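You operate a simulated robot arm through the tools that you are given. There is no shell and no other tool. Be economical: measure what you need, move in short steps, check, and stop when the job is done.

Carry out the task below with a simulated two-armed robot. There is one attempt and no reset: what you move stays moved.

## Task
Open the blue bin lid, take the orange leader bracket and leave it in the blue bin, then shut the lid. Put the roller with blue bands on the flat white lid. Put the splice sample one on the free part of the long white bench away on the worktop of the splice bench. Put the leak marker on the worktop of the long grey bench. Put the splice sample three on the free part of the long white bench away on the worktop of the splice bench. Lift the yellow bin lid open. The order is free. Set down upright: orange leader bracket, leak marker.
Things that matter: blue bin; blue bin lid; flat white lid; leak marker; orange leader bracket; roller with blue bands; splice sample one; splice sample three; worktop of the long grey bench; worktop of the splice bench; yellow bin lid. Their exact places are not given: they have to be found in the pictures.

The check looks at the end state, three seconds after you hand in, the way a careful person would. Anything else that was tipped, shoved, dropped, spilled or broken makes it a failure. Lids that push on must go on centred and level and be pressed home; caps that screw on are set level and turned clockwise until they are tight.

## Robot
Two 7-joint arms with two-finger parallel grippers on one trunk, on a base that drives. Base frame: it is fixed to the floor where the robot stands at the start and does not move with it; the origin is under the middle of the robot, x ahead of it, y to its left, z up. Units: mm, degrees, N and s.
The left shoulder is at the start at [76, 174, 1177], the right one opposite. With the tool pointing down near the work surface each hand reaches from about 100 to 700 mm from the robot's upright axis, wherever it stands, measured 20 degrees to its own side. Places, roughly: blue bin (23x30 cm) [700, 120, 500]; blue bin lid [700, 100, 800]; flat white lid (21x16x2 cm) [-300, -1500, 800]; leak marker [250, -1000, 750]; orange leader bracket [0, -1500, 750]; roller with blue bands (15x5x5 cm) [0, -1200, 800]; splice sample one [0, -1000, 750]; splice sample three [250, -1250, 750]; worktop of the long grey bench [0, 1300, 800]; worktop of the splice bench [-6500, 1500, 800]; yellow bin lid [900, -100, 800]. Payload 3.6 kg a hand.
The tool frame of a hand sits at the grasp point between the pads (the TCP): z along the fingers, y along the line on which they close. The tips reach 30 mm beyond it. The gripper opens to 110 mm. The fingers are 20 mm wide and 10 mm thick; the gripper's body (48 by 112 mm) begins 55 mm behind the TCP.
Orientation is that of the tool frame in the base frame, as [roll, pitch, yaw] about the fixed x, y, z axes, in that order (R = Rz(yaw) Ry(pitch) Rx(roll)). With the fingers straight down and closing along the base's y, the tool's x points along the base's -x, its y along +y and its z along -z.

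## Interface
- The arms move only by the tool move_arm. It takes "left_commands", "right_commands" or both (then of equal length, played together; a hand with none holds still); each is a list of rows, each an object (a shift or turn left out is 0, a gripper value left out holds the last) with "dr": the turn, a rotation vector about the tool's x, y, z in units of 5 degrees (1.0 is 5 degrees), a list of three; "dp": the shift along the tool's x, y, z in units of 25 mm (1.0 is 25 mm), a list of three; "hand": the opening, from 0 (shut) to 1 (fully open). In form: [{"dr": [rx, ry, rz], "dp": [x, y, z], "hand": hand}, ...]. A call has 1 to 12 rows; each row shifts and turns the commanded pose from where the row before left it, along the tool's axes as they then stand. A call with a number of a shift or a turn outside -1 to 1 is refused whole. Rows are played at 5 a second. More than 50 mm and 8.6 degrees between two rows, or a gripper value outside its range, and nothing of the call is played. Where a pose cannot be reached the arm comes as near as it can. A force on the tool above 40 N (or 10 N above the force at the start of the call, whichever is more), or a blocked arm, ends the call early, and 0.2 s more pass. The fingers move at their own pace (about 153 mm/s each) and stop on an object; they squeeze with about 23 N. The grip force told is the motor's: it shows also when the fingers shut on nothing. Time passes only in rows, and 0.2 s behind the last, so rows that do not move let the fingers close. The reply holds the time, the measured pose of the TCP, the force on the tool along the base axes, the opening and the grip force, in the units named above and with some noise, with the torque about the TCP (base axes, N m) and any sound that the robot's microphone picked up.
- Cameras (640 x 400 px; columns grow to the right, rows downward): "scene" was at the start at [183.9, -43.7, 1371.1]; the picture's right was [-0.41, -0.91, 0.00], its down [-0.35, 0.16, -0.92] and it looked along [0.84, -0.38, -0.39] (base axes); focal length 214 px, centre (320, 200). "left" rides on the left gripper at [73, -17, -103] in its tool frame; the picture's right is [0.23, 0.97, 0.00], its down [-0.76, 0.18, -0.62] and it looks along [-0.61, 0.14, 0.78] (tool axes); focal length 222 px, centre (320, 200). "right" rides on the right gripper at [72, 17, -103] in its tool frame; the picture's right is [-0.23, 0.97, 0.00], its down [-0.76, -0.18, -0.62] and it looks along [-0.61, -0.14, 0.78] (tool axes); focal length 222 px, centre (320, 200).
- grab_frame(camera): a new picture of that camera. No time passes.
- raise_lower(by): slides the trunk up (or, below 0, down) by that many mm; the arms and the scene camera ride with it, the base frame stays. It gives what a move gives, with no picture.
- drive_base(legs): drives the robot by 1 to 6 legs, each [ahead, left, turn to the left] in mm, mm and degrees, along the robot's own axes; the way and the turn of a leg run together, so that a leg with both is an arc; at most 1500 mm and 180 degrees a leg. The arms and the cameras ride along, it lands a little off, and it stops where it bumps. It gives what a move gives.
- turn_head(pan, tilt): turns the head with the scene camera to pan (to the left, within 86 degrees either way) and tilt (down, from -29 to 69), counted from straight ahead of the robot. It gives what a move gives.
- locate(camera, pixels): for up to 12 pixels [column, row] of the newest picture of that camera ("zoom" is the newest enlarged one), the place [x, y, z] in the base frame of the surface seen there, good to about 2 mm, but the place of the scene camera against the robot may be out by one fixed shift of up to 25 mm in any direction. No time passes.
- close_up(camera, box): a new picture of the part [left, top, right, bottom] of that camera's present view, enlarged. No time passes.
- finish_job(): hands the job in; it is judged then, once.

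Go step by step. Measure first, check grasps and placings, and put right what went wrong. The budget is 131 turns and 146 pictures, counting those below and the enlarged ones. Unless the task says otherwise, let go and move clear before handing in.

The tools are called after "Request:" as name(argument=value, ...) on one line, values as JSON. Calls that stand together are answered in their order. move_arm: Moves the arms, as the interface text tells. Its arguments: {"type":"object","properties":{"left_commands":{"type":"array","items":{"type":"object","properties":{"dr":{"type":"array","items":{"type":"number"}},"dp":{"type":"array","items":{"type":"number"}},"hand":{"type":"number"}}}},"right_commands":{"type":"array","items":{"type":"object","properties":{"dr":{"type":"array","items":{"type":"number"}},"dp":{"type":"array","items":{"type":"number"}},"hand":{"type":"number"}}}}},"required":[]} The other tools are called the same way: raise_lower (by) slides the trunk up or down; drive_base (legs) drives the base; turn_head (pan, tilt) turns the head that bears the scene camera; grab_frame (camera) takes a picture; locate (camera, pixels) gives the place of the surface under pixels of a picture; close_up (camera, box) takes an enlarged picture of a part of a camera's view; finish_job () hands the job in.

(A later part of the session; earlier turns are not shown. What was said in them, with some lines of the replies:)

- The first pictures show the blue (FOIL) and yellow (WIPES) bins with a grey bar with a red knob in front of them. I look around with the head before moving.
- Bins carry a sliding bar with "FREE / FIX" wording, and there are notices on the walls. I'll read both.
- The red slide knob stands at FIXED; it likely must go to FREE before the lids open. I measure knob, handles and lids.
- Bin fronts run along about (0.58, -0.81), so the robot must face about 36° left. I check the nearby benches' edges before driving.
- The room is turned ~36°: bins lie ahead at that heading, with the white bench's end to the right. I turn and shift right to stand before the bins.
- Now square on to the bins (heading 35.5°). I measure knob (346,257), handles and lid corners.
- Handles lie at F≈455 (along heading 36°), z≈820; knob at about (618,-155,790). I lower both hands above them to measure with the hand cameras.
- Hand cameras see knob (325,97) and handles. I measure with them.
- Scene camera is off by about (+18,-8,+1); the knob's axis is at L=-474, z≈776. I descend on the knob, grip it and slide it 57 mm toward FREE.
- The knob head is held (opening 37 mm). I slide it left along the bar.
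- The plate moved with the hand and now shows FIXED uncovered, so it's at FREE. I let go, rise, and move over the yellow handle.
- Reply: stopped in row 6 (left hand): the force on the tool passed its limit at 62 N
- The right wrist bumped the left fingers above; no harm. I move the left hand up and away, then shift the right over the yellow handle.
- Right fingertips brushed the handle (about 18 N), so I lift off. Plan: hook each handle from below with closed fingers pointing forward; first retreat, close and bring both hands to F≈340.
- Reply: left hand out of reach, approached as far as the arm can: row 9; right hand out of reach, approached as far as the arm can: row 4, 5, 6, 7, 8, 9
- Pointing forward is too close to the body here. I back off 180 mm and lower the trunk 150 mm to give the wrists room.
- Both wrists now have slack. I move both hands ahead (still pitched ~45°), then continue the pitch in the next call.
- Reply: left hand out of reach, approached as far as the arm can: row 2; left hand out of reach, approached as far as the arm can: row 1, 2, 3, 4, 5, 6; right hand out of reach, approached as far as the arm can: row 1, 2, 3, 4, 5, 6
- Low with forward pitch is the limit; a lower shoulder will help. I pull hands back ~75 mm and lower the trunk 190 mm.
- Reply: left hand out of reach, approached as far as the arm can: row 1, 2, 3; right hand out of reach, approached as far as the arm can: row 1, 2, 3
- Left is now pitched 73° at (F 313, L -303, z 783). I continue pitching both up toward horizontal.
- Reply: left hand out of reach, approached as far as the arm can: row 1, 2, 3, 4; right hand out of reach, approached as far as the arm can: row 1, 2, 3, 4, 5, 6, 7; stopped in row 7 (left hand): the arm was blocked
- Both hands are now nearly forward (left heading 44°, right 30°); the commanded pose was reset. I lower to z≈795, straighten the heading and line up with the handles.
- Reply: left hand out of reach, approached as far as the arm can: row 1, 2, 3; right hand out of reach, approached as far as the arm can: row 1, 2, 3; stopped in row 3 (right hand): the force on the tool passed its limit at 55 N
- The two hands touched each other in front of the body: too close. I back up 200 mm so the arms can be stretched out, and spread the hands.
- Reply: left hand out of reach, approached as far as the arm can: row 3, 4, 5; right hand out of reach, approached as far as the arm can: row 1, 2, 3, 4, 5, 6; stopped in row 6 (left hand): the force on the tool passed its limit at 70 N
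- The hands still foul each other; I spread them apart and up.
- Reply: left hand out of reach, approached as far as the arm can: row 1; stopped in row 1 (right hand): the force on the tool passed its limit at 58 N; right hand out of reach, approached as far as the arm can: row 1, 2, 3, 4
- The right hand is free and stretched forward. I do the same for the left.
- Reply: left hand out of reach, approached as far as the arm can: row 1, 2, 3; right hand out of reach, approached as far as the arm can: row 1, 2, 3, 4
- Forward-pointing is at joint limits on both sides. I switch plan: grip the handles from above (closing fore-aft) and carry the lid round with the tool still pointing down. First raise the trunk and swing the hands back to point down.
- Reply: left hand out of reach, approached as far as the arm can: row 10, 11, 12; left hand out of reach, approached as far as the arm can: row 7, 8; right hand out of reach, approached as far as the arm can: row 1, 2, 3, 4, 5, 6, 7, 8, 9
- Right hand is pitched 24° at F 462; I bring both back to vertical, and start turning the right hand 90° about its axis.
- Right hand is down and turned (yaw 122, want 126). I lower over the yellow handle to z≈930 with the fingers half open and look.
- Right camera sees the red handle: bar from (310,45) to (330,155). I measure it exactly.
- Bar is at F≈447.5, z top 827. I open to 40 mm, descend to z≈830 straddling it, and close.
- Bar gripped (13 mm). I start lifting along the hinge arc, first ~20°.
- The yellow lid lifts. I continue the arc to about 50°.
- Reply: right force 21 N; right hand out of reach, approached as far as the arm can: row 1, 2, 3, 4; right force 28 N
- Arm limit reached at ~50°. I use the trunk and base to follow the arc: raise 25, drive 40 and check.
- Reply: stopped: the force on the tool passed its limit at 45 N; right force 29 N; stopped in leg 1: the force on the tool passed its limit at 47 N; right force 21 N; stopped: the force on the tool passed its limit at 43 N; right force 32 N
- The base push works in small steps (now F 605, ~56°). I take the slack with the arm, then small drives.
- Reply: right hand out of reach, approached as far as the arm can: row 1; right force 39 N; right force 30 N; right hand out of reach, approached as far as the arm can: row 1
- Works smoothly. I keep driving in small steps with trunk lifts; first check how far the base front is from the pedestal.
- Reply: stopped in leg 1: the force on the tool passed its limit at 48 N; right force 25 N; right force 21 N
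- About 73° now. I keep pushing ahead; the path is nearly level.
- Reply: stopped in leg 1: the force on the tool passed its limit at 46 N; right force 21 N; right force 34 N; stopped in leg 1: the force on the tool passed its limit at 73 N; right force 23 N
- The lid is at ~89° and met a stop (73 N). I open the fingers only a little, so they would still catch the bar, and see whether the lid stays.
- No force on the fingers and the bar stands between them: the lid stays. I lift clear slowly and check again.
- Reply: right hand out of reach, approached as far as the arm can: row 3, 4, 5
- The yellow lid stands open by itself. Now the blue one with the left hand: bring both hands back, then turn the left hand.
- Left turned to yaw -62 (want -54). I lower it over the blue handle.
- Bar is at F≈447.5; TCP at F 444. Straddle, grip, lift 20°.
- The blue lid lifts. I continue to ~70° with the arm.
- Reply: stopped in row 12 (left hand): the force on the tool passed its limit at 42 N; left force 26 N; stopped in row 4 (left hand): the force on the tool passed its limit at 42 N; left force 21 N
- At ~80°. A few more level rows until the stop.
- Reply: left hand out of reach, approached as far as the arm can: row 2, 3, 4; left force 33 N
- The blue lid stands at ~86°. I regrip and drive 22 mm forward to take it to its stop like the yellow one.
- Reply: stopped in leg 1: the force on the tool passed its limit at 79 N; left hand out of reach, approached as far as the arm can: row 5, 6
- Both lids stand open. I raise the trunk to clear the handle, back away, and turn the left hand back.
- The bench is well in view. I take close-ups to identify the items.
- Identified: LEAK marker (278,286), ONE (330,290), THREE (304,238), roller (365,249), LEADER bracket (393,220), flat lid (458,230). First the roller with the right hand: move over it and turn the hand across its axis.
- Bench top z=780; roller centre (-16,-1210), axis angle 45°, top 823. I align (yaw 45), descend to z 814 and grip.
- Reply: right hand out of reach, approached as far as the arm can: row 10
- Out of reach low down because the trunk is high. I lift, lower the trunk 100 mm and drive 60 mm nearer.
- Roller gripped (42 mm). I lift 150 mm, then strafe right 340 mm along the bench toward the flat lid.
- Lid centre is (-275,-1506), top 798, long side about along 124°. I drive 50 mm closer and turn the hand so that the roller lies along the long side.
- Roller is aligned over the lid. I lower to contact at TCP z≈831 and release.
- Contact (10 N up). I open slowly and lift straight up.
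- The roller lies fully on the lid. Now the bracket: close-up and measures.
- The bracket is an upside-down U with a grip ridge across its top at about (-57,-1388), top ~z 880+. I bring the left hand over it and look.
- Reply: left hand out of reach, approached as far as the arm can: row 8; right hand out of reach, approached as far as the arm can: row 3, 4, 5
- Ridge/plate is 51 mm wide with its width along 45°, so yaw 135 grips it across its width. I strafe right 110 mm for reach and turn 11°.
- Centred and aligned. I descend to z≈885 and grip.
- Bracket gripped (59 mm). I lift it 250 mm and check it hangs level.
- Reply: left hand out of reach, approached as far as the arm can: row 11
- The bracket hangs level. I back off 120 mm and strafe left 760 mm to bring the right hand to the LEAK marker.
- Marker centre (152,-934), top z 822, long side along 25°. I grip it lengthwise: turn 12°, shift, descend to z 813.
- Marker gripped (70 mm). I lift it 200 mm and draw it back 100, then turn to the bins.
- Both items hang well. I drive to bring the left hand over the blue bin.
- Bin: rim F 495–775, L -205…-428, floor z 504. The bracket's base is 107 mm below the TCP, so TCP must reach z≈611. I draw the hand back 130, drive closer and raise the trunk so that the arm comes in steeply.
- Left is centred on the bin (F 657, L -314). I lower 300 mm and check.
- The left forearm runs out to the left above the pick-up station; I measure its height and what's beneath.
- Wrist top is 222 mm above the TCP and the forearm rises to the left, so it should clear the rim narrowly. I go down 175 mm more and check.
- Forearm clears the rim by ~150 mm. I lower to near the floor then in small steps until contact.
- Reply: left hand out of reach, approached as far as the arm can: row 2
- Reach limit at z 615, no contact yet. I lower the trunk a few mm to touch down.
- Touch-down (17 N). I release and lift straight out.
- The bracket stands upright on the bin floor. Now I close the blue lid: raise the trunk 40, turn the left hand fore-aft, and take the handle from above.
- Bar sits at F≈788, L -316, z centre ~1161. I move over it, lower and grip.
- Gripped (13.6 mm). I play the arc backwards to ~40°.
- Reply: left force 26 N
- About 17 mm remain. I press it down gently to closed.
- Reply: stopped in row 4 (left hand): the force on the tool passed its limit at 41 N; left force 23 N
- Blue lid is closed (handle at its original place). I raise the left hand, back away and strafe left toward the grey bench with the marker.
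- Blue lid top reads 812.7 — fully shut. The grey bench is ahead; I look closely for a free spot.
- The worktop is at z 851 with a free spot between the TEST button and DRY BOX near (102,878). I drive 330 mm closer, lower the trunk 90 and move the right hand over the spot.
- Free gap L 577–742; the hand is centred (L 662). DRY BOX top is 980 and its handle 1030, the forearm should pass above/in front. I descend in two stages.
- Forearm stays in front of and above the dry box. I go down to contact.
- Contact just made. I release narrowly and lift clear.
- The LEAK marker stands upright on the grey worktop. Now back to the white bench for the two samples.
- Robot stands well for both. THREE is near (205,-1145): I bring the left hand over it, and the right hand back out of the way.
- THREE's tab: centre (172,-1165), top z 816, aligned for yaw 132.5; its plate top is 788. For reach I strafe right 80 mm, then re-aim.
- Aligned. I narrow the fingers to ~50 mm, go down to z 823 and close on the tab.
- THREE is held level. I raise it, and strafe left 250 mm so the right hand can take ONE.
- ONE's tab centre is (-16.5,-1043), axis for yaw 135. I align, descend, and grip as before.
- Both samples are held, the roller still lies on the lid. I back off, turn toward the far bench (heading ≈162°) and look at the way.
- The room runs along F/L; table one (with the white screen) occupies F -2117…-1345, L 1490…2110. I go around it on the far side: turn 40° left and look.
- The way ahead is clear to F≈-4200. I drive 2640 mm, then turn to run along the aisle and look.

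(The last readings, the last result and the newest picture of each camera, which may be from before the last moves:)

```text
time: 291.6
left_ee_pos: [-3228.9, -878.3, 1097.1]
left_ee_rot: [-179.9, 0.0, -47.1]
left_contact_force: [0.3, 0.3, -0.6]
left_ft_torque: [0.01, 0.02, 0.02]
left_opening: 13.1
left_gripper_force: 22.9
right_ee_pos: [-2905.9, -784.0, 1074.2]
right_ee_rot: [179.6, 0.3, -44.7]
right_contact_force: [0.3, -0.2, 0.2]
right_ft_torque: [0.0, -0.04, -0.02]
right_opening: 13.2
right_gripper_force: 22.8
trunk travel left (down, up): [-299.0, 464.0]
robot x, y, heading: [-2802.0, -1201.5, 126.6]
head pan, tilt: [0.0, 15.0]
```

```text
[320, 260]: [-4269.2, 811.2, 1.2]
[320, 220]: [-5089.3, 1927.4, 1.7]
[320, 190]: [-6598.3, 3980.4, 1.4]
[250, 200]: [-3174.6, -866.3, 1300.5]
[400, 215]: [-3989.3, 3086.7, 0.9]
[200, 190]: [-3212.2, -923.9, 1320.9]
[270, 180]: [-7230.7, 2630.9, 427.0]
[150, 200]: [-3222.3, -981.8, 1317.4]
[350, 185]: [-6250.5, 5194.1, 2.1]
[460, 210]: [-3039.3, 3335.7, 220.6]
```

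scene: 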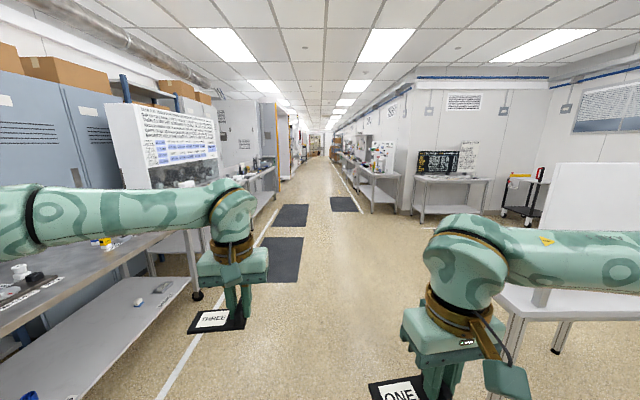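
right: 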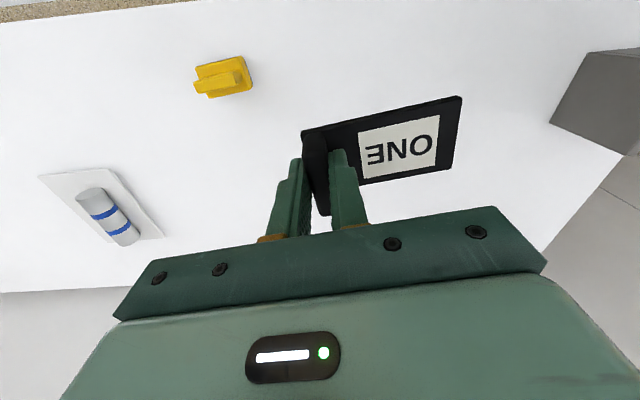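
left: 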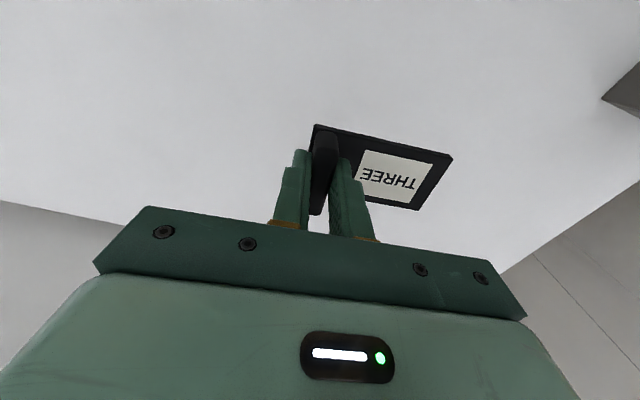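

The aisle is clear. I drive 4200 mm along it and turn left to face the splice bench.

Request:
drive_base(legs=[[1400, 0, 0], [1400, 0, 0], [1350, 0, 0], [0, 0, 89.5]])

Request:
turn_head(pan=0, tilt=30)

Request:
grab_frame(camera="scene")

Request:
locate(camera="scene", pixels=[[320, 200], [320, 160], [320, 230], [250, 190], [390, 190], [200, 180], [450, 180], [320, 180], [350, 210], [280, 210]])

```text
time: 315.5
left_ee_pos: [-5585.4, 1785.0, 1097.5]
left_ee_rot: [-179.8, 0.1, 41.4]
left_contact_force: [-1.5, -0.1, -0.2]
left_ft_torque: [0.0, -0.01, -0.01]
left_opening: 13.0
left_gripper_force: 23.2
right_ee_pos: [-5671.7, 2112.2, 1074.6]
right_ee_rot: [179.6, 0.2, 43.8]
right_contact_force: [-0.3, -0.6, -0.4]
right_ft_torque: [0.0, 0.01, 0.0]
right_opening: 13.2
right_gripper_force: 23.2
trunk travel left (down, up): [-299.0, 464.0]
robot x, y, heading: [-5252.0, 2203.2, -145.1]
head pan, tilt: [0.0, 15.0]
```

```text
time: 316.3
left_ee_pos: [-5585.1, 1786.0, 1097.4]
left_ee_rot: [-179.9, 0.0, 41.2]
left_contact_force: [-0.1, -0.1, -0.9]
left_ft_torque: [0.0, 0.01, 0.01]
left_opening: 13.1
left_gripper_force: 23.4
right_ee_pos: [-5671.9, 2111.7, 1074.6]
right_ee_rot: [179.7, 0.1, 43.9]
right_contact_force: [0.0, 0.7, 0.0]
right_ft_torque: [-0.01, 0.03, -0.03]
right_opening: 13.0
right_gripper_force: 23.0
trunk travel left (down, up): [-299.0, 464.0]
robot x, y, heading: [-5253.8, 2200.5, -145.0]
head pan, tilt: [0.0, 30.0]
```

```text
25 pictures are left
```

scene: 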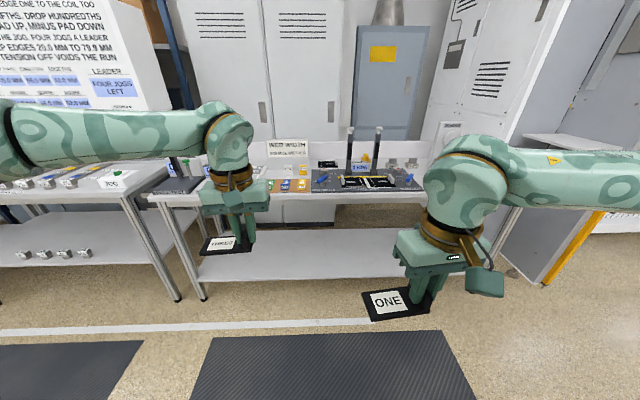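

```text
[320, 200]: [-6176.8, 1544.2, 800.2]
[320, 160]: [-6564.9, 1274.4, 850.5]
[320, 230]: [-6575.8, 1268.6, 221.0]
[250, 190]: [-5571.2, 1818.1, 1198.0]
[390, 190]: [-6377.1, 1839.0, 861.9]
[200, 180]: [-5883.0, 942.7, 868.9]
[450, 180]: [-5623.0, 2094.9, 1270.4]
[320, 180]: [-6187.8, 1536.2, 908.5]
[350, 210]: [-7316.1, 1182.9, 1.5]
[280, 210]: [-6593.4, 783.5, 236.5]
```

The splice bench is ahead (front edge about (-6177,1544,800)). Close-up to find free worktop.

Request:
close_up(camera="scene", box=[140, 110, 440, 240])

Request:
locate(camera="zoom", pixels=[[60, 200], [300, 195], [340, 195], [590, 205], [470, 200], [430, 190], [590, 120], [340, 160], [550, 130], [380, 130], [160, 130], [600, 190]])

```text
2.13 times, centred on (290, 175) of scene
```

zoom: 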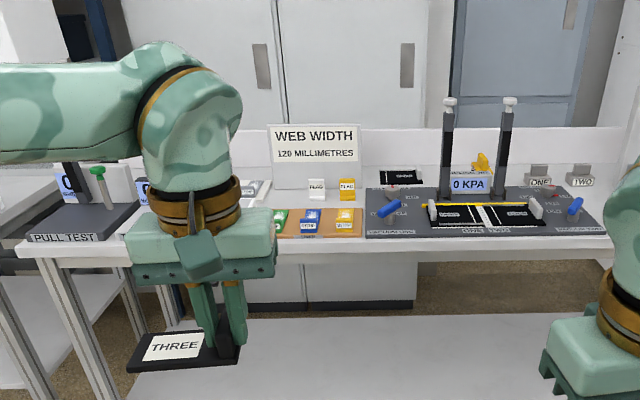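

```text
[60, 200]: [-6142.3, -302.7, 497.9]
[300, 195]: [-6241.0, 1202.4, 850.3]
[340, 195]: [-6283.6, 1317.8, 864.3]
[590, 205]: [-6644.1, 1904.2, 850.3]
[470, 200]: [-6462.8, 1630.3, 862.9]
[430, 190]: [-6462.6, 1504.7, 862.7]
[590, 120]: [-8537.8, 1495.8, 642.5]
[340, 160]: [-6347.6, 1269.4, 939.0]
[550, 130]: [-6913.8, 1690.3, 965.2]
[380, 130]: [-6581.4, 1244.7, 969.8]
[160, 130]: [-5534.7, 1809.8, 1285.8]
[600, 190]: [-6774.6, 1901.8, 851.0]
```

I drive 620 mm nearer and look down at the worktop.

Request:
drive_base(legs=[[620, 0, 1]])

Request:
turn_head(pan=0, tilt=42)

Request:
grab_frame(camera="scene")

```text
time: 319.8
left_ee_pos: [-6094.7, 1422.0, 1097.9]
left_ee_rot: [-179.9, 0.0, 41.9]
left_contact_force: [0.2, -0.2, -0.7]
left_ft_torque: [0.04, -0.01, 0.01]
left_opening: 13.2
left_gripper_force: 22.7
right_ee_pos: [-6186.3, 1748.6, 1074.7]
right_ee_rot: [179.6, 0.1, 44.3]
right_contact_force: [-0.4, -0.9, -0.2]
right_ft_torque: [0.02, -0.01, -0.02]
right_opening: 13.0
right_gripper_force: 22.5
trunk travel left (down, up): [-299.0, 464.0]
robot x, y, heading: [-5764.0, 1840.4, -144.5]
head pan, tilt: [0.0, 30.0]
```

```text
time: 320.5
left_ee_pos: [-6095.8, 1423.1, 1097.9]
left_ee_rot: [-179.9, 0.0, 41.7]
left_contact_force: [0.1, 0.2, -0.5]
left_ft_torque: [0.01, -0.04, 0.0]
left_opening: 13.1
left_gripper_force: 23.1
right_ee_pos: [-6185.0, 1748.4, 1075.6]
right_ee_rot: [179.6, 0.1, 44.3]
right_contact_force: [-0.3, -0.3, -1.3]
right_ft_torque: [0.0, -0.03, 0.0]
right_opening: 13.4
right_gripper_force: 22.9
trunk travel left (down, up): [-299.0, 464.0]
robot x, y, heading: [-5765.2, 1843.6, -144.7]
head pan, tilt: [0.0, 42.0]
```

```text
23 pictures are left
```

scene: 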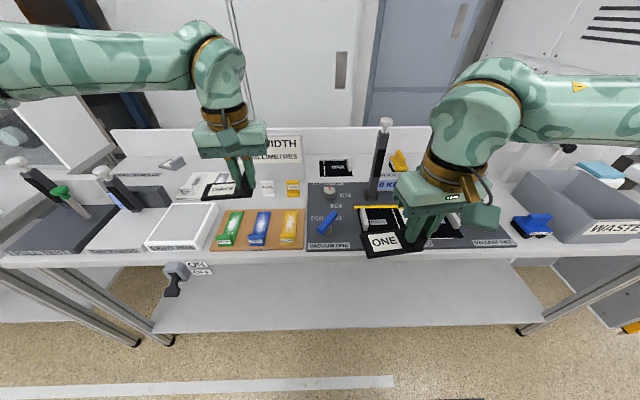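

The hands hide much of the bench; I draw them back 175 mm and look again.

Request:
move_arm(left_commands=[{"dp": [1, 0, 0]}, {"dp": [1, 0, 0]}, {"dp": [1, 0, 0]}, {"dp": [1, 0, 0]}, {"dp": [1, 0, 0]}, {"dp": [1, 0, 0]}, {"dp": [1, 0, 0]}], right_commands=[{"dp": [1, -0.5, 0]}, {"dp": [1, -0.5, 0]}, {"dp": [1, -0.5, 0]}, {"dp": [1, -0.5, 0]}, {"dp": [1, -0.5, 0]}, {"dp": [1, -0.5, 0]}, {"dp": [1, -0.5, 0]}])

Request:
close_up(camera="scene", box=[100, 130, 360, 280])

Request:
close_up(camera="scene", box=[290, 130, 610, 280])

```text
time: 322.1
left_ee_pos: [-5963.6, 1541.4, 1099.0]
left_ee_rot: [-179.9, 0.1, 41.9]
left_contact_force: [-0.3, -0.5, -0.8]
left_ft_torque: [0.0, 0.02, 0.02]
left_opening: 13.0
left_gripper_force: 23.2
right_ee_pos: [-6164.7, 1909.1, 1095.7]
right_ee_rot: [179.5, 0.1, 44.3]
right_contact_force: [0.1, 1.2, -0.7]
right_ft_torque: [-0.01, 0.02, -0.02]
right_opening: 13.1
right_gripper_force: 23.3
right hand out of reach, approached as far as the arm can: row 5, 6, 7
trunk travel left (down, up): [-299.0, 464.0]
robot x, y, heading: [-5765.4, 1839.5, -144.7]
head pan, tilt: [0.0, 42.0]
```

```text
2.46 times, centred on (230, 205) of scene
```

zoom: 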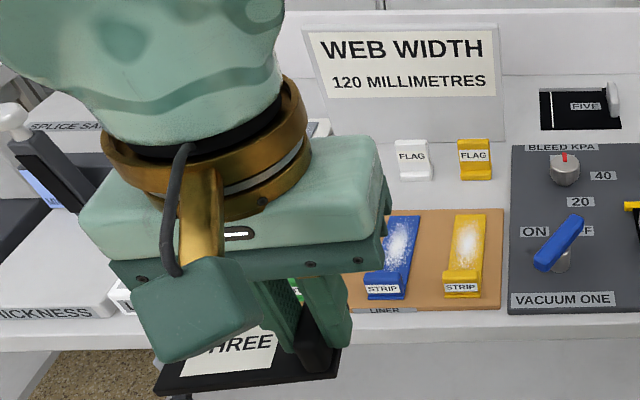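

```text
2.00 times, centred on (450, 205) of scene
```

zoom: 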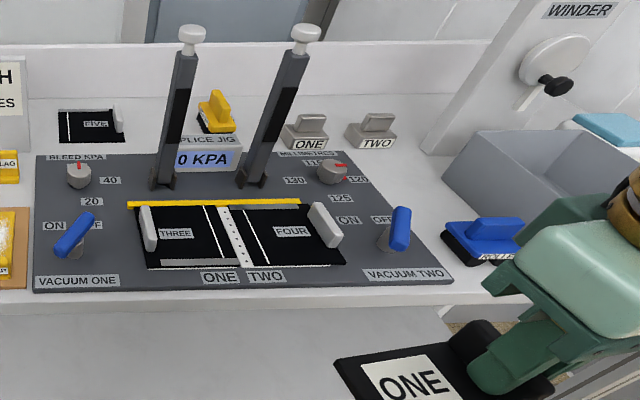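

Request:
locate(camera="zoom", pixels=[[352, 158], [405, 220], [452, 282], [443, 182], [442, 240], [397, 142], [470, 300], [420, 190], [15, 180], [140, 140], [60, 130], [25, 165]])

Request:
turn_head(pan=14, tilt=48)

Request:
grab_frame(camera="scene")

```text
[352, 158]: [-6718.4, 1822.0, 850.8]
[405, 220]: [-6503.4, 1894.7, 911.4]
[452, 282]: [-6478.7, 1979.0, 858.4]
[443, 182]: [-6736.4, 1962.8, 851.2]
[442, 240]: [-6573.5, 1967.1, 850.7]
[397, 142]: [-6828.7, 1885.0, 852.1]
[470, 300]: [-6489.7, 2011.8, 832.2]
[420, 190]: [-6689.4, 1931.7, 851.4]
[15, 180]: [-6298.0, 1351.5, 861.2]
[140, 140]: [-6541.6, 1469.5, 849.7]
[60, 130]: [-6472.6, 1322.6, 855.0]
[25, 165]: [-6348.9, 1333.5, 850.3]
```

```text
time: 322.9
left_ee_pos: [-5964.2, 1540.6, 1098.4]
left_ee_rot: [-179.8, 0.0, 41.8]
left_contact_force: [-0.5, 0.3, -0.3]
left_ft_torque: [0.01, 0.01, 0.01]
left_opening: 13.3
left_gripper_force: 23.0
right_ee_pos: [-6166.0, 1907.0, 1096.9]
right_ee_rot: [179.6, 0.1, 44.4]
right_contact_force: [0.7, 0.7, -0.7]
right_ft_torque: [0.0, 0.0, -0.01]
right_opening: 13.2
right_gripper_force: 22.8
trunk travel left (down, up): [-299.0, 464.0]
robot x, y, heading: [-5767.9, 1839.6, -144.7]
head pan, tilt: [14.0, 48.0]
```

```text
20 pictures are left
```

scene: 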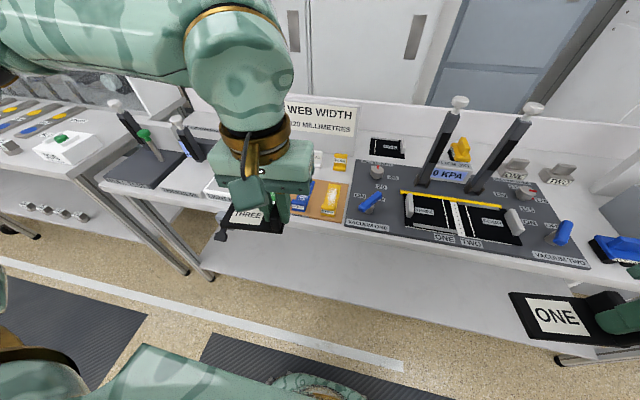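

Right of the mat there's a free gap (L 5417–5549, F -4390…-4200). I use the left hand camera to see the part hidden by the left hand.

Request:
grab_frame(camera="left")

```text
19 pictures are left
```

left: 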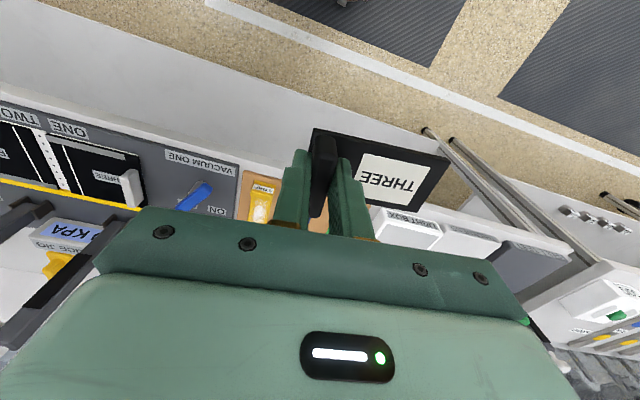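

Plan: ONE into the right gap with its length fore-aft (tab true at F≈-4235, L≈5466). I strafe right 370 and ahead 90, then look left for a spot for THREE.

Request:
drive_base(legs=[[0, -370, 0], [90, 0, 0]])

Request:
turn_head(pan=32, tilt=42)

Request:
grab_frame(camera="scene")

```text
time: 325.9
left_ee_pos: [-6251.9, 1788.7, 1097.9]
left_ee_rot: [-180.0, 0.0, 42.0]
left_contact_force: [-0.2, 0.3, -0.8]
left_ft_torque: [0.02, -0.02, -0.01]
left_opening: 13.1
left_gripper_force: 23.2
right_ee_pos: [-6455.4, 2154.0, 1096.1]
right_ee_rot: [179.6, -0.1, 44.5]
right_contact_force: [-1.0, -0.9, -0.6]
right_ft_torque: [0.03, 0.01, 0.0]
right_opening: 13.4
right_gripper_force: 23.1
trunk travel left (down, up): [-299.0, 464.0]
robot x, y, heading: [-6054.1, 2094.5, -144.5]
head pan, tilt: [14.0, 48.0]
```

```text
time: 326.8
left_ee_pos: [-6250.7, 1789.7, 1098.3]
left_ee_rot: [-180.0, 0.0, 42.0]
left_contact_force: [0.1, -0.6, -0.9]
left_ft_torque: [0.0, 0.01, 0.01]
left_opening: 13.0
left_gripper_force: 23.5
right_ee_pos: [-6454.4, 2155.0, 1097.4]
right_ee_rot: [179.6, 0.2, 44.5]
right_contact_force: [0.2, -0.7, -0.3]
right_ft_torque: [-0.03, 0.03, 0.03]
right_opening: 12.9
right_gripper_force: 22.9
trunk travel left (down, up): [-299.0, 464.0]
robot x, y, heading: [-6056.2, 2090.4, -144.4]
head pan, tilt: [32.0, 42.0]
```

```text
18 pictures are left
```

scene: 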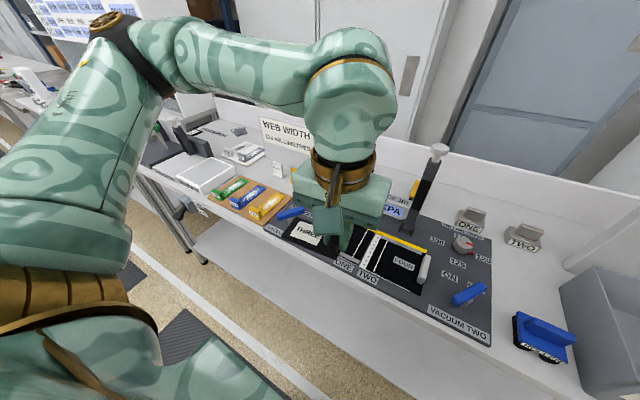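

Request:
close_up(camera="scene", box=[140, 100, 310, 220])

Request:
locate(camera="scene", pixels=[[492, 345], [490, 270], [560, 275], [515, 315], [540, 250], [522, 280], [510, 295], [550, 310], [485, 240], [590, 345]])

```text
3.33 times, centred on (225, 160) of scene
```

zoom: 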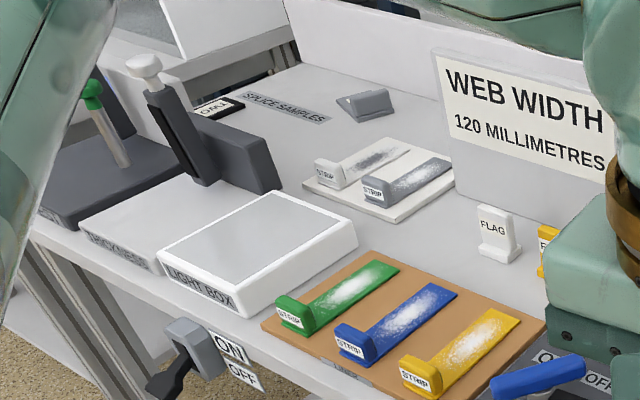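

```text
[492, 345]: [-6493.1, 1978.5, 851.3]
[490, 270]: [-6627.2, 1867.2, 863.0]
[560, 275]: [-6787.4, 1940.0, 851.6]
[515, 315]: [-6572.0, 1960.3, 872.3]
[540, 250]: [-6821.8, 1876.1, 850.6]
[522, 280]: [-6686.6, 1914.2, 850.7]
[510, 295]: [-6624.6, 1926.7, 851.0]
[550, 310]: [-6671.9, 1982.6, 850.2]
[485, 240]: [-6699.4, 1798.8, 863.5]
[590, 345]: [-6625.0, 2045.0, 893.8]
```

A "SPLICE SAMPLES" area with free room lies at the back left (zoom 300,150). I measure it.

Request:
locate(camera="zoom", pixels=[[285, 108], [235, 100], [310, 150], [278, 170], [345, 115], [325, 165], [310, 182], [400, 225], [345, 215], [450, 240], [375, 205], [270, 130]])

```text
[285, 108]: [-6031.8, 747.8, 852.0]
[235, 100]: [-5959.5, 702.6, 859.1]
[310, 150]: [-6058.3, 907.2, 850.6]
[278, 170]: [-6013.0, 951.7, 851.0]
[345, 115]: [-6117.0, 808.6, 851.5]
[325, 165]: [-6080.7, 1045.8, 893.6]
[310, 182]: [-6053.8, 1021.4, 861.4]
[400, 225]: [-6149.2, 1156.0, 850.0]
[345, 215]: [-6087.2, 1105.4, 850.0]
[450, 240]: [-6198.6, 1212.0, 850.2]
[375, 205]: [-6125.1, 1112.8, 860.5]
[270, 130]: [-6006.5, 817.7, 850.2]
```

SPLICE SAMPLES area is free about F -4450…-4310, L 4210…4380 — good for THREE. First ONE: I turn the right hand 98° so the plate points to the back, and move over the right gap.

Request:
move_arm(right_commands=[{"dr": [0, 0, 1]}, {"dr": [0, 0, 1]}, {"dr": [0, 0, 1]}, {"dr": [0, 0, 1]}, {"dr": [0, 0, 1]}, {"dr": [0, 0, 1]}, {"dr": [0, 0, 1]}, {"dr": [0, 0, 1]}, {"dr": [0, 0, 1]}, {"dr": [0, 0, 1]}, {"dr": [0, 0, 1]}, {"dr": [0, 0, 1]}])

Request:
move_arm(right_commands=[{"dr": [0, 0, 1]}, {"dr": [0, 0, 1]}, {"dr": [0, 0, 1]}, {"dr": [0, 0, 1]}, {"dr": [0, 0, 1]}, {"dr": [0, 0, 1]}, {"dr": [0, 0, 1]}, {"dr": [0, 0, 0.7]}, {"dp": [0.95, 1, 0]}, {"dp": [0.95, 1, 0]}, {"dp": [0.95, 1, 0]}, {"dp": [0, 1, 0]}])

Request:
move_arm(right_commands=[{"dp": [0, 1, 0]}, {"dp": [0, 1, 0]}, {"dp": [0, 1, 0]}, {"dp": [0, 1, 0]}, {"dp": [0, 1, 0]}, {}])

Request:
grab_frame(camera="right")

```text
time: 329.4
left_ee_pos: [-6251.3, 1789.8, 1099.3]
left_ee_rot: [-179.8, 0.0, 42.0]
left_contact_force: [0.6, -0.6, -1.8]
left_ft_torque: [-0.02, 0.02, -0.02]
left_opening: 13.1
left_gripper_force: 23.2
right_ee_pos: [-6454.2, 2153.8, 1096.6]
right_ee_rot: [179.8, -0.3, -15.6]
right_contact_force: [-0.5, -0.6, -0.9]
right_ft_torque: [-0.03, -0.03, 0.0]
right_opening: 13.1
right_gripper_force: 22.7
trunk travel left (down, up): [-299.0, 464.0]
robot x, y, heading: [-6053.5, 2089.2, -144.7]
head pan, tilt: [32.0, 42.0]
```

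```text
time: 331.9
left_ee_pos: [-6251.8, 1788.5, 1098.1]
left_ee_rot: [-179.9, 0.0, 42.0]
left_contact_force: [-0.5, -0.3, -1.2]
left_ft_torque: [0.03, -0.01, 0.0]
left_opening: 12.7
left_gripper_force: 23.2
right_ee_pos: [-6493.1, 2038.3, 1096.0]
right_ee_rot: [-180.0, -0.3, -54.1]
right_contact_force: [0.1, 0.3, -0.8]
right_ft_torque: [0.0, -0.03, -0.01]
right_opening: 13.1
right_gripper_force: 23.2
trunk travel left (down, up): [-299.0, 464.0]
robot x, y, heading: [-6052.9, 2090.3, -144.3]
head pan, tilt: [32.0, 42.0]
```

```text
time: 333.4
left_ee_pos: [-6250.4, 1790.1, 1098.3]
left_ee_rot: [-179.9, 0.0, 42.0]
left_contact_force: [-0.5, -0.5, 0.1]
left_ft_torque: [-0.01, 0.0, 0.0]
left_opening: 13.3
left_gripper_force: 23.3
right_ee_pos: [-6595.8, 1964.0, 1095.7]
right_ee_rot: [-180.0, -0.4, -54.0]
right_contact_force: [0.3, 0.3, 0.3]
right_ft_torque: [-0.02, 0.0, 0.0]
right_opening: 13.0
right_gripper_force: 22.9
trunk travel left (down, up): [-299.0, 464.0]
robot x, y, heading: [-6052.7, 2091.3, -144.5]
head pan, tilt: [32.0, 42.0]
```

```text
16 pictures are left
```

right: 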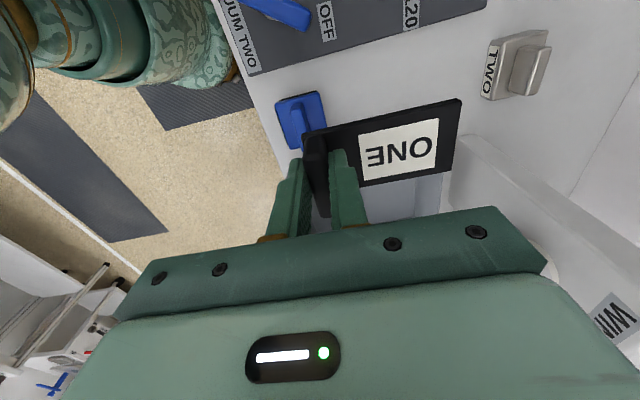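

Request:
locate(camera="right", pixels=[[380, 47], [470, 18], [322, 120], [305, 152], [445, 185], [480, 95], [400, 90], [465, 140], [490, 175]])

```text
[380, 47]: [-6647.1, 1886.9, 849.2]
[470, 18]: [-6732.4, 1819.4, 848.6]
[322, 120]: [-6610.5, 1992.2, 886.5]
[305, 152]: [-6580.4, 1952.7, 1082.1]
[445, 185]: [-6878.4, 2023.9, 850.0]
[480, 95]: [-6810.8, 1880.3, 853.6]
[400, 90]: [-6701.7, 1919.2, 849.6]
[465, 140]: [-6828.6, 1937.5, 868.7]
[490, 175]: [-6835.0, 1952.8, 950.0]
```

Hand camera gives the true gap: mat edge L≈5435, WASTE L≈5585, roller back F≈-4176, weight TWO front F≈-4404. I centre the tab at F -4232, L 5506 and lower most of the way.

Request:
move_arm(right_commands=[{"dp": [-0.78, 1, 0]}, {"dp": [-0.78, 1, 0]}, {"dp": [0, 0, 1]}, {"dp": [0, 0, 1]}, {"dp": [0, 0, 1]}, {"dp": [0, 0, 1]}, {"dp": [0, 0, 1]}, {"dp": [0, 0, 1]}, {}])

Request:
grab_frame(camera="right")

```text
time: 335.4
left_ee_pos: [-6249.6, 1788.2, 1097.6]
left_ee_rot: [-179.8, 0.0, 42.0]
left_contact_force: [-0.4, -0.6, -0.3]
left_ft_torque: [0.0, 0.03, 0.01]
left_opening: 13.3
left_gripper_force: 23.2
right_ee_pos: [-6656.1, 1966.5, 945.3]
right_ee_rot: [-179.9, -0.5, -53.9]
right_contact_force: [0.4, -0.8, -1.0]
right_ft_torque: [-0.04, -0.02, -0.02]
right_opening: 13.1
right_gripper_force: 23.2
trunk travel left (down, up): [-299.0, 464.0]
robot x, y, heading: [-6052.9, 2091.7, -144.5]
head pan, tilt: [32.0, 42.0]
```

```text
15 pictures are left
```

right: 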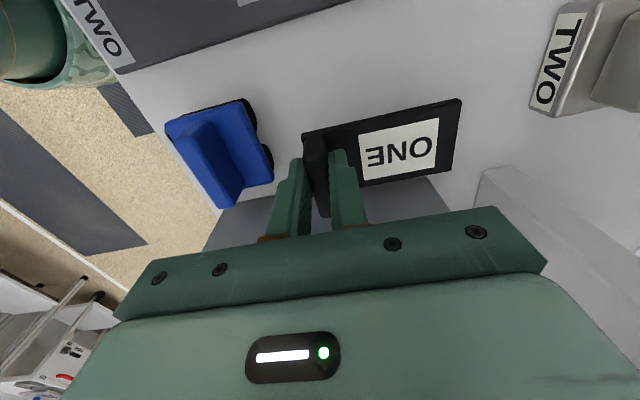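

Request:
locate(camera="right", pixels=[[430, 188], [445, 205], [240, 205], [222, 225], [485, 175], [268, 150], [400, 100], [390, 203]])

```text
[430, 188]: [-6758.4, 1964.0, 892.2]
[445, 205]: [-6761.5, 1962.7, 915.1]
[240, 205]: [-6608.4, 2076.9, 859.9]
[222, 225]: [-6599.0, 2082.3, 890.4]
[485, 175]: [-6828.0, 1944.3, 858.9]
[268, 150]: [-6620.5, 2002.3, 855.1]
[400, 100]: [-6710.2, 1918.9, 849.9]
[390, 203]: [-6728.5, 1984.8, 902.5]
```

Clearances are ~30 mm all round. I shift 6 mm toward the mat and lower to contact.

Request:
move_arm(right_commands=[{"dp": [0.25, 0, 0]}, {"dp": [0, 0, 1]}, {"dp": [0, 0, 1]}, {"dp": [0, 0, 0.06]}, {}])

Request:
move_arm(right_commands=[{"dp": [0, 0, 0.08]}, {}])

```text
time: 336.6
left_ee_pos: [-6251.2, 1788.4, 1098.0]
left_ee_rot: [-179.9, 0.0, 42.0]
left_contact_force: [-0.3, 0.0, -0.5]
left_ft_torque: [-0.03, 0.01, 0.0]
left_opening: 13.2
left_gripper_force: 22.8
right_ee_pos: [-6653.1, 1961.3, 894.1]
right_ee_rot: [-180.0, -0.4, -54.0]
right_contact_force: [-0.7, -0.1, 0.0]
right_ft_torque: [0.06, 0.01, -0.01]
right_opening: 12.9
right_gripper_force: 22.9
trunk travel left (down, up): [-299.0, 464.0]
robot x, y, heading: [-6054.7, 2092.2, -144.7]
head pan, tilt: [32.0, 42.0]
```

```text
time: 337.1
left_ee_pos: [-6251.1, 1789.4, 1098.5]
left_ee_rot: [-179.8, 0.0, 42.0]
left_contact_force: [0.0, -0.2, -0.5]
left_ft_torque: [0.0, 0.02, -0.02]
left_opening: 13.1
left_gripper_force: 23.3
right_ee_pos: [-6652.2, 1960.9, 893.2]
right_ee_rot: [179.9, -0.4, -54.0]
right_contact_force: [0.5, 1.4, 2.5]
right_ft_torque: [0.09, 0.07, -0.02]
right_opening: 13.2
right_gripper_force: 22.6
trunk travel left (down, up): [-299.0, 464.0]
robot x, y, heading: [-6051.6, 2092.2, -144.5]
head pan, tilt: [32.0, 42.0]
```

Touch-down (2.5 N). I release to 32 mm, lift straight up and retract.

Request:
move_arm(right_commands=[{"dp": [0, 0, 0.03], "hand": 0.2}, {"hand": 0.3}, {"hand": 0.3}, {"dp": [0, 0, -0.5]}, {"dp": [0, 0, -1]}, {"dp": [0, 0, -1]}, {"dp": [0, 0, -1]}, {"dp": [0, 0, -1]}, {"dp": [0, 0, -1]}, {"dp": [0, 0, -1]}, {"dp": [0, 0, -1]}, {"dp": [0, 0, -1]}])

Request:
grab_frame(camera="right")

```text
time: 339.8
left_ee_pos: [-6251.6, 1789.1, 1098.4]
left_ee_rot: [-179.8, -0.1, 41.9]
left_contact_force: [-0.4, 0.7, -1.0]
left_ft_torque: [-0.01, -0.01, -0.01]
left_opening: 13.0
left_gripper_force: 22.7
right_ee_pos: [-6653.2, 1962.5, 1106.1]
right_ee_rot: [180.0, -0.4, -54.0]
right_contact_force: [-0.1, 0.4, 0.4]
right_ft_torque: [0.01, 0.0, 0.02]
right_opening: 32.8
right_gripper_force: 0.0
trunk travel left (down, up): [-299.0, 464.0]
robot x, y, heading: [-6050.1, 2092.4, -144.4]
head pan, tilt: [32.0, 42.0]
```

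```text
14 pictures are left
```

right: 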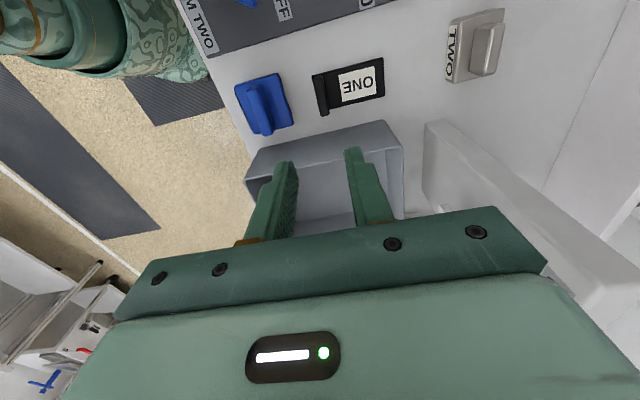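

ONE lies flat in the gap. I retract the right hand and strafe left 785 mm for THREE.

Request:
move_arm(right_commands=[{"dp": [0, -1, 0]}, {"dp": [0, -1, 0]}, {"dp": [0, -1, 0]}, {"dp": [0, -1, 0]}, {"dp": [0, -1, 0]}, {"dp": [0, -1, 0]}, {"dp": [0, -1, 0]}, {"dp": [0, -1, 0]}, {"dp": [0, -1, 0]}])

Request:
drive_base(legs=[[0, 785, 0], [70, 0, 0]])

Request:
move_arm(left_commands=[{"dp": [-1, 0, 0], "dr": [0, 0, 1]}, {"dp": [-1, 0, 0], "dr": [0, 0, 0.2]}, {"dp": [-1, 0, 0]}, {"dp": [-1, 0, 0]}, {"dp": [-1, 0, 0]}, {"dp": [-1, 0, 0]}, {"dp": [-1, 0, 0]}, {"dp": [-1, 0, 0]}, {}])

Request:
grab_frame(camera="left")

```text
time: 341.8
left_ee_pos: [-6251.1, 1789.9, 1098.3]
left_ee_rot: [-179.9, 0.1, 42.1]
left_contact_force: [-0.1, -0.3, -2.1]
left_ft_torque: [0.0, 0.02, 0.01]
left_opening: 13.2
left_gripper_force: 23.3
right_ee_pos: [-6472.8, 2095.5, 1105.2]
right_ee_rot: [180.0, -0.4, -54.0]
right_contact_force: [-0.3, 0.5, 0.1]
right_ft_torque: [0.0, 0.04, -0.01]
right_opening: 32.9
right_gripper_force: 0.1
trunk travel left (down, up): [-299.0, 464.0]
robot x, y, heading: [-6054.2, 2088.0, -144.8]
head pan, tilt: [32.0, 42.0]
```

```text
time: 346.6
left_ee_pos: [-5848.5, 1104.0, 1097.5]
left_ee_rot: [-179.9, -0.1, 42.2]
left_contact_force: [0.3, 0.1, -0.7]
left_ft_torque: [0.04, -0.03, 0.0]
left_opening: 13.0
left_gripper_force: 23.2
right_ee_pos: [-6072.0, 1409.1, 1104.2]
right_ee_rot: [-179.9, -0.5, -54.0]
right_contact_force: [0.1, 0.2, -0.7]
right_ft_torque: [-0.01, 0.01, 0.01]
right_opening: 33.1
right_gripper_force: 0.1
trunk travel left (down, up): [-299.0, 464.0]
robot x, y, heading: [-5652.1, 1406.1, -144.1]
head pan, tilt: [32.0, 42.0]
```

```text
time: 348.6
left_ee_pos: [-6008.8, 985.3, 1098.0]
left_ee_rot: [-179.9, 0.0, 36.1]
left_contact_force: [0.3, -0.2, -0.3]
left_ft_torque: [0.02, 0.03, 0.01]
left_opening: 12.8
left_gripper_force: 23.4
right_ee_pos: [-6071.3, 1410.7, 1106.6]
right_ee_rot: [-180.0, -0.4, -54.0]
right_contact_force: [0.7, 0.7, -0.1]
right_ft_torque: [-0.04, 0.01, 0.04]
right_opening: 33.2
right_gripper_force: 0.1
trunk travel left (down, up): [-299.0, 464.0]
robot x, y, heading: [-5649.9, 1412.1, -144.1]
head pan, tilt: [32.0, 42.0]
```

```text
13 pictures are left
```

left: 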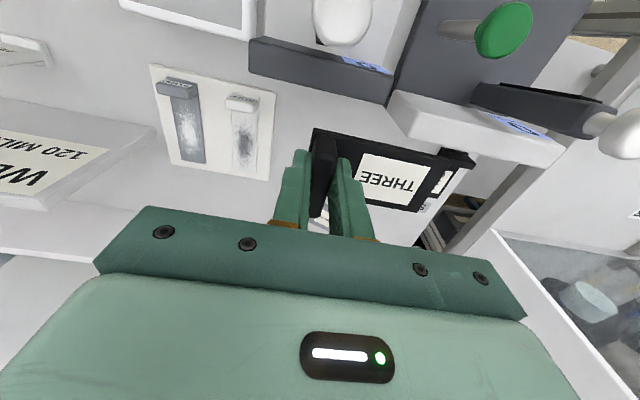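

Request:
locate(camera="left", pixels=[[273, 100], [268, 178], [290, 85], [385, 98], [400, 125], [460, 155], [295, 130], [340, 15], [290, 160], [440, 225], [590, 140], [445, 140]])

Request:
close_up(camera="scene", box=[180, 60, 460, 260])

```text
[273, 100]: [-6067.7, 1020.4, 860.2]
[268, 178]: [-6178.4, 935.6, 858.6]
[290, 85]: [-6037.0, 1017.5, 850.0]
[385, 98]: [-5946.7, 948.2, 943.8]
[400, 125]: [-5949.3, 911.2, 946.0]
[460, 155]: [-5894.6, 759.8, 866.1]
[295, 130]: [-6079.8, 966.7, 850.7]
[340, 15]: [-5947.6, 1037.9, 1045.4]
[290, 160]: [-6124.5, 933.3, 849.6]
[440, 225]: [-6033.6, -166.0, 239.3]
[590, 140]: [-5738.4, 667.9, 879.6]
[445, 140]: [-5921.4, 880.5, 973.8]
```

```text
2.00 times, centred on (320, 160) of scene
5 turns are left
```

zoom: 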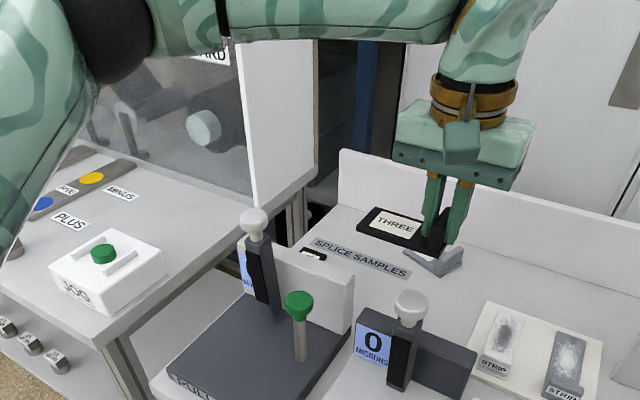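

Five turns remain. The free spot is F -4412…-4358, L 4261…4360; I drive a bit nearer for reach, move over it and lower to ~12 mm above.

Request:
drive_base(legs=[[50, -40, 0]])

Request:
move_arm(left_commands=[{"dp": [-0.75, 0.33, 0]}, {"dp": [-0.75, 0.33, 0]}, {"dp": [-0.75, 0.33, 0]}, {"dp": [0, 0, 1]}, {"dp": [0, 0, 1]}, {"dp": [0, 0, 1]}, {"dp": [0, 0, 1]}, {"dp": [0, 0, 1]}, {"dp": [0, 0, 1]}, {"dp": [0, 0, 1]}, {"dp": [0, 0, 0.6]}, {}])

Request:
grab_frame(camera="left")

Request:
locate(camera="left", pixels=[[250, 120], [240, 180], [290, 100], [290, 130], [400, 110], [450, 220], [380, 225], [480, 190]])

```text
time: 349.6
left_ee_pos: [-6076.0, 988.0, 1098.0]
left_ee_rot: [180.0, 0.0, 36.1]
left_contact_force: [-1.5, 0.5, -0.1]
left_ft_torque: [0.02, -0.05, 0.0]
left_opening: 13.1
left_gripper_force: 23.1
right_ee_pos: [-6137.7, 1415.7, 1104.2]
right_ee_rot: [-179.9, -0.5, -53.9]
right_contact_force: [-0.7, 0.1, -0.1]
right_ft_torque: [-0.03, -0.01, 0.03]
right_opening: 33.1
right_gripper_force: 0.1
trunk travel left (down, up): [-299.0, 464.0]
robot x, y, heading: [-5714.3, 1408.9, -144.3]
head pan, tilt: [32.0, 42.0]
```

```text
time: 352.2
left_ee_pos: [-6104.2, 934.5, 907.1]
left_ee_rot: [-179.9, 0.2, 36.0]
left_contact_force: [-0.1, -1.1, -0.1]
left_ft_torque: [0.02, 0.05, 0.01]
left_opening: 13.2
left_gripper_force: 23.1
right_ee_pos: [-6136.3, 1414.7, 1104.8]
right_ee_rot: [180.0, -0.4, -53.9]
right_contact_force: [0.2, -0.1, 0.1]
right_ft_torque: [-0.01, 0.0, 0.04]
right_opening: 33.1
right_gripper_force: 0.1
trunk travel left (down, up): [-299.0, 464.0]
robot x, y, heading: [-5716.9, 1412.6, -144.3]
head pan, tilt: [32.0, 42.0]
```

```text
11 pictures are left
```

left: 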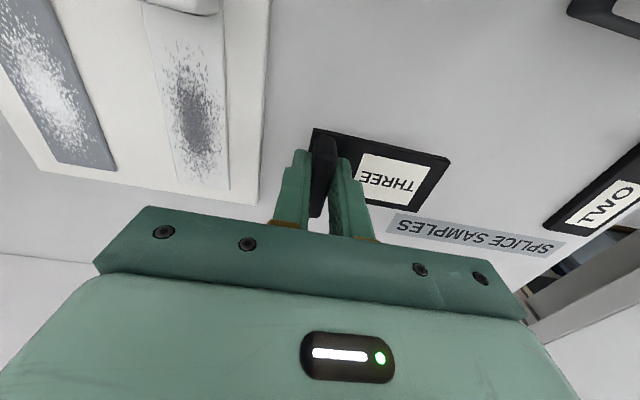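

```text
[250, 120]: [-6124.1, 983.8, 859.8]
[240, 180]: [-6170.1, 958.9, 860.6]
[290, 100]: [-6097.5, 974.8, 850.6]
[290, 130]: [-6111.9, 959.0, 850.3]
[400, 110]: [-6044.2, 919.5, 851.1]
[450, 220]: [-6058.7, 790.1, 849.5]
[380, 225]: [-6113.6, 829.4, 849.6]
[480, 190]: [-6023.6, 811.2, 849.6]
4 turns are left
```

The spot under THREE is clear and level next to "SPLICE SAMPLES". I lower the last 14 mm, release and lift.

Request:
move_arm(left_commands=[{"dp": [0, 0, 0.4]}, {"dp": [0, 0, 0.08]}, {"dp": [0, 0, 0.06]}, {"dp": [0, 0, 0.04]}, {}])

Request:
move_arm(left_commands=[{"hand": 0.2}, {"hand": 0.3}, {"hand": 0.3}, {"dp": [0, 0, -0.5]}, {"dp": [0, 0, -1]}, {"dp": [0, 0, -1]}, {"dp": [0, 0, -1]}, {"dp": [0, 0, -1]}, {"dp": [0, 0, -1]}, {"dp": [0, 0, -1]}, {"dp": [0, 0, -1]}, {}])

Request:
grab_frame(camera="left")

```text
time: 353.4
left_ee_pos: [-6104.1, 935.3, 893.1]
left_ee_rot: [-179.9, 0.1, 36.1]
left_contact_force: [0.6, 0.3, 0.4]
left_ft_torque: [0.02, -0.02, -0.03]
left_opening: 13.2
left_gripper_force: 22.8
right_ee_pos: [-6135.7, 1414.6, 1104.5]
right_ee_rot: [-179.9, -0.3, -53.9]
right_contact_force: [0.1, -0.9, -0.1]
right_ft_torque: [0.0, 0.04, 0.02]
right_opening: 32.9
right_gripper_force: 0.1
trunk travel left (down, up): [-299.0, 464.0]
robot x, y, heading: [-5712.6, 1412.7, -144.0]
head pan, tilt: [32.0, 42.0]
```

```text
time: 356.0
left_ee_pos: [-6102.7, 936.3, 1081.4]
left_ee_rot: [-179.9, 0.0, 36.2]
left_contact_force: [0.4, -0.8, 0.3]
left_ft_torque: [0.01, -0.01, -0.03]
left_opening: 33.2
left_gripper_force: 0.1
right_ee_pos: [-6135.8, 1413.4, 1104.8]
right_ee_rot: [180.0, -0.4, -53.9]
right_contact_force: [-0.5, 0.0, -0.8]
right_ft_torque: [0.03, -0.01, 0.03]
right_opening: 33.1
right_gripper_force: 0.1
trunk travel left (down, up): [-299.0, 464.0]
robot x, y, heading: [-5715.4, 1413.9, -144.4]
head pan, tilt: [32.0, 42.0]
```

```text
10 pictures are left
3 turns are left
```

left: 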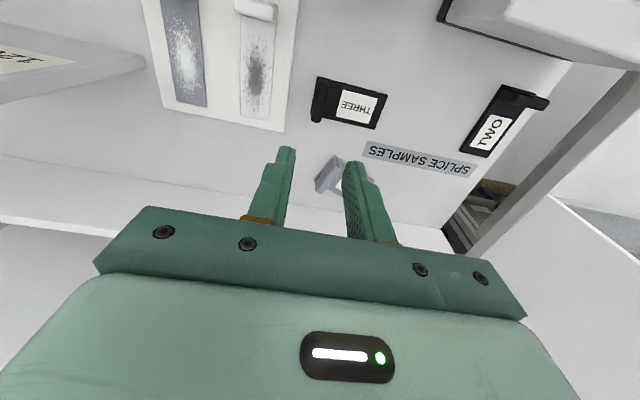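

THREE lies flat on the worktop and the hands are clear and empty; all steps are done. I hand in.

Request:
finish_job()

```text
The job is handed in.
```

I finished every step and handed the job in. At my last look at each item:

- **Blue bin:** the orange leader bracket stands upright on the bin floor, and the lid is shut.
- **Yellow bin:** the lid stands open on its own.
- **Roller with blue bands:** it lies fully on the flat white lid.
- **Leak marker:** it stands upright on the worktop of the long grey bench, between the TEST button and the dry box.
- **Splice samples one and three:** both lie flat on the splice bench worktop. Sample three is beside the "SPLICE SAMPLES" label; sample one is between the vacuum mat and the waste bin.

I also slid the red knob on the bins' bar from FIXED to FREE before opening the lids, and left it there.

While I was moving between the handles, a fingertip brushed the yellow bin's handle at about 18 N. The bins may have shifted by a few millimetres.
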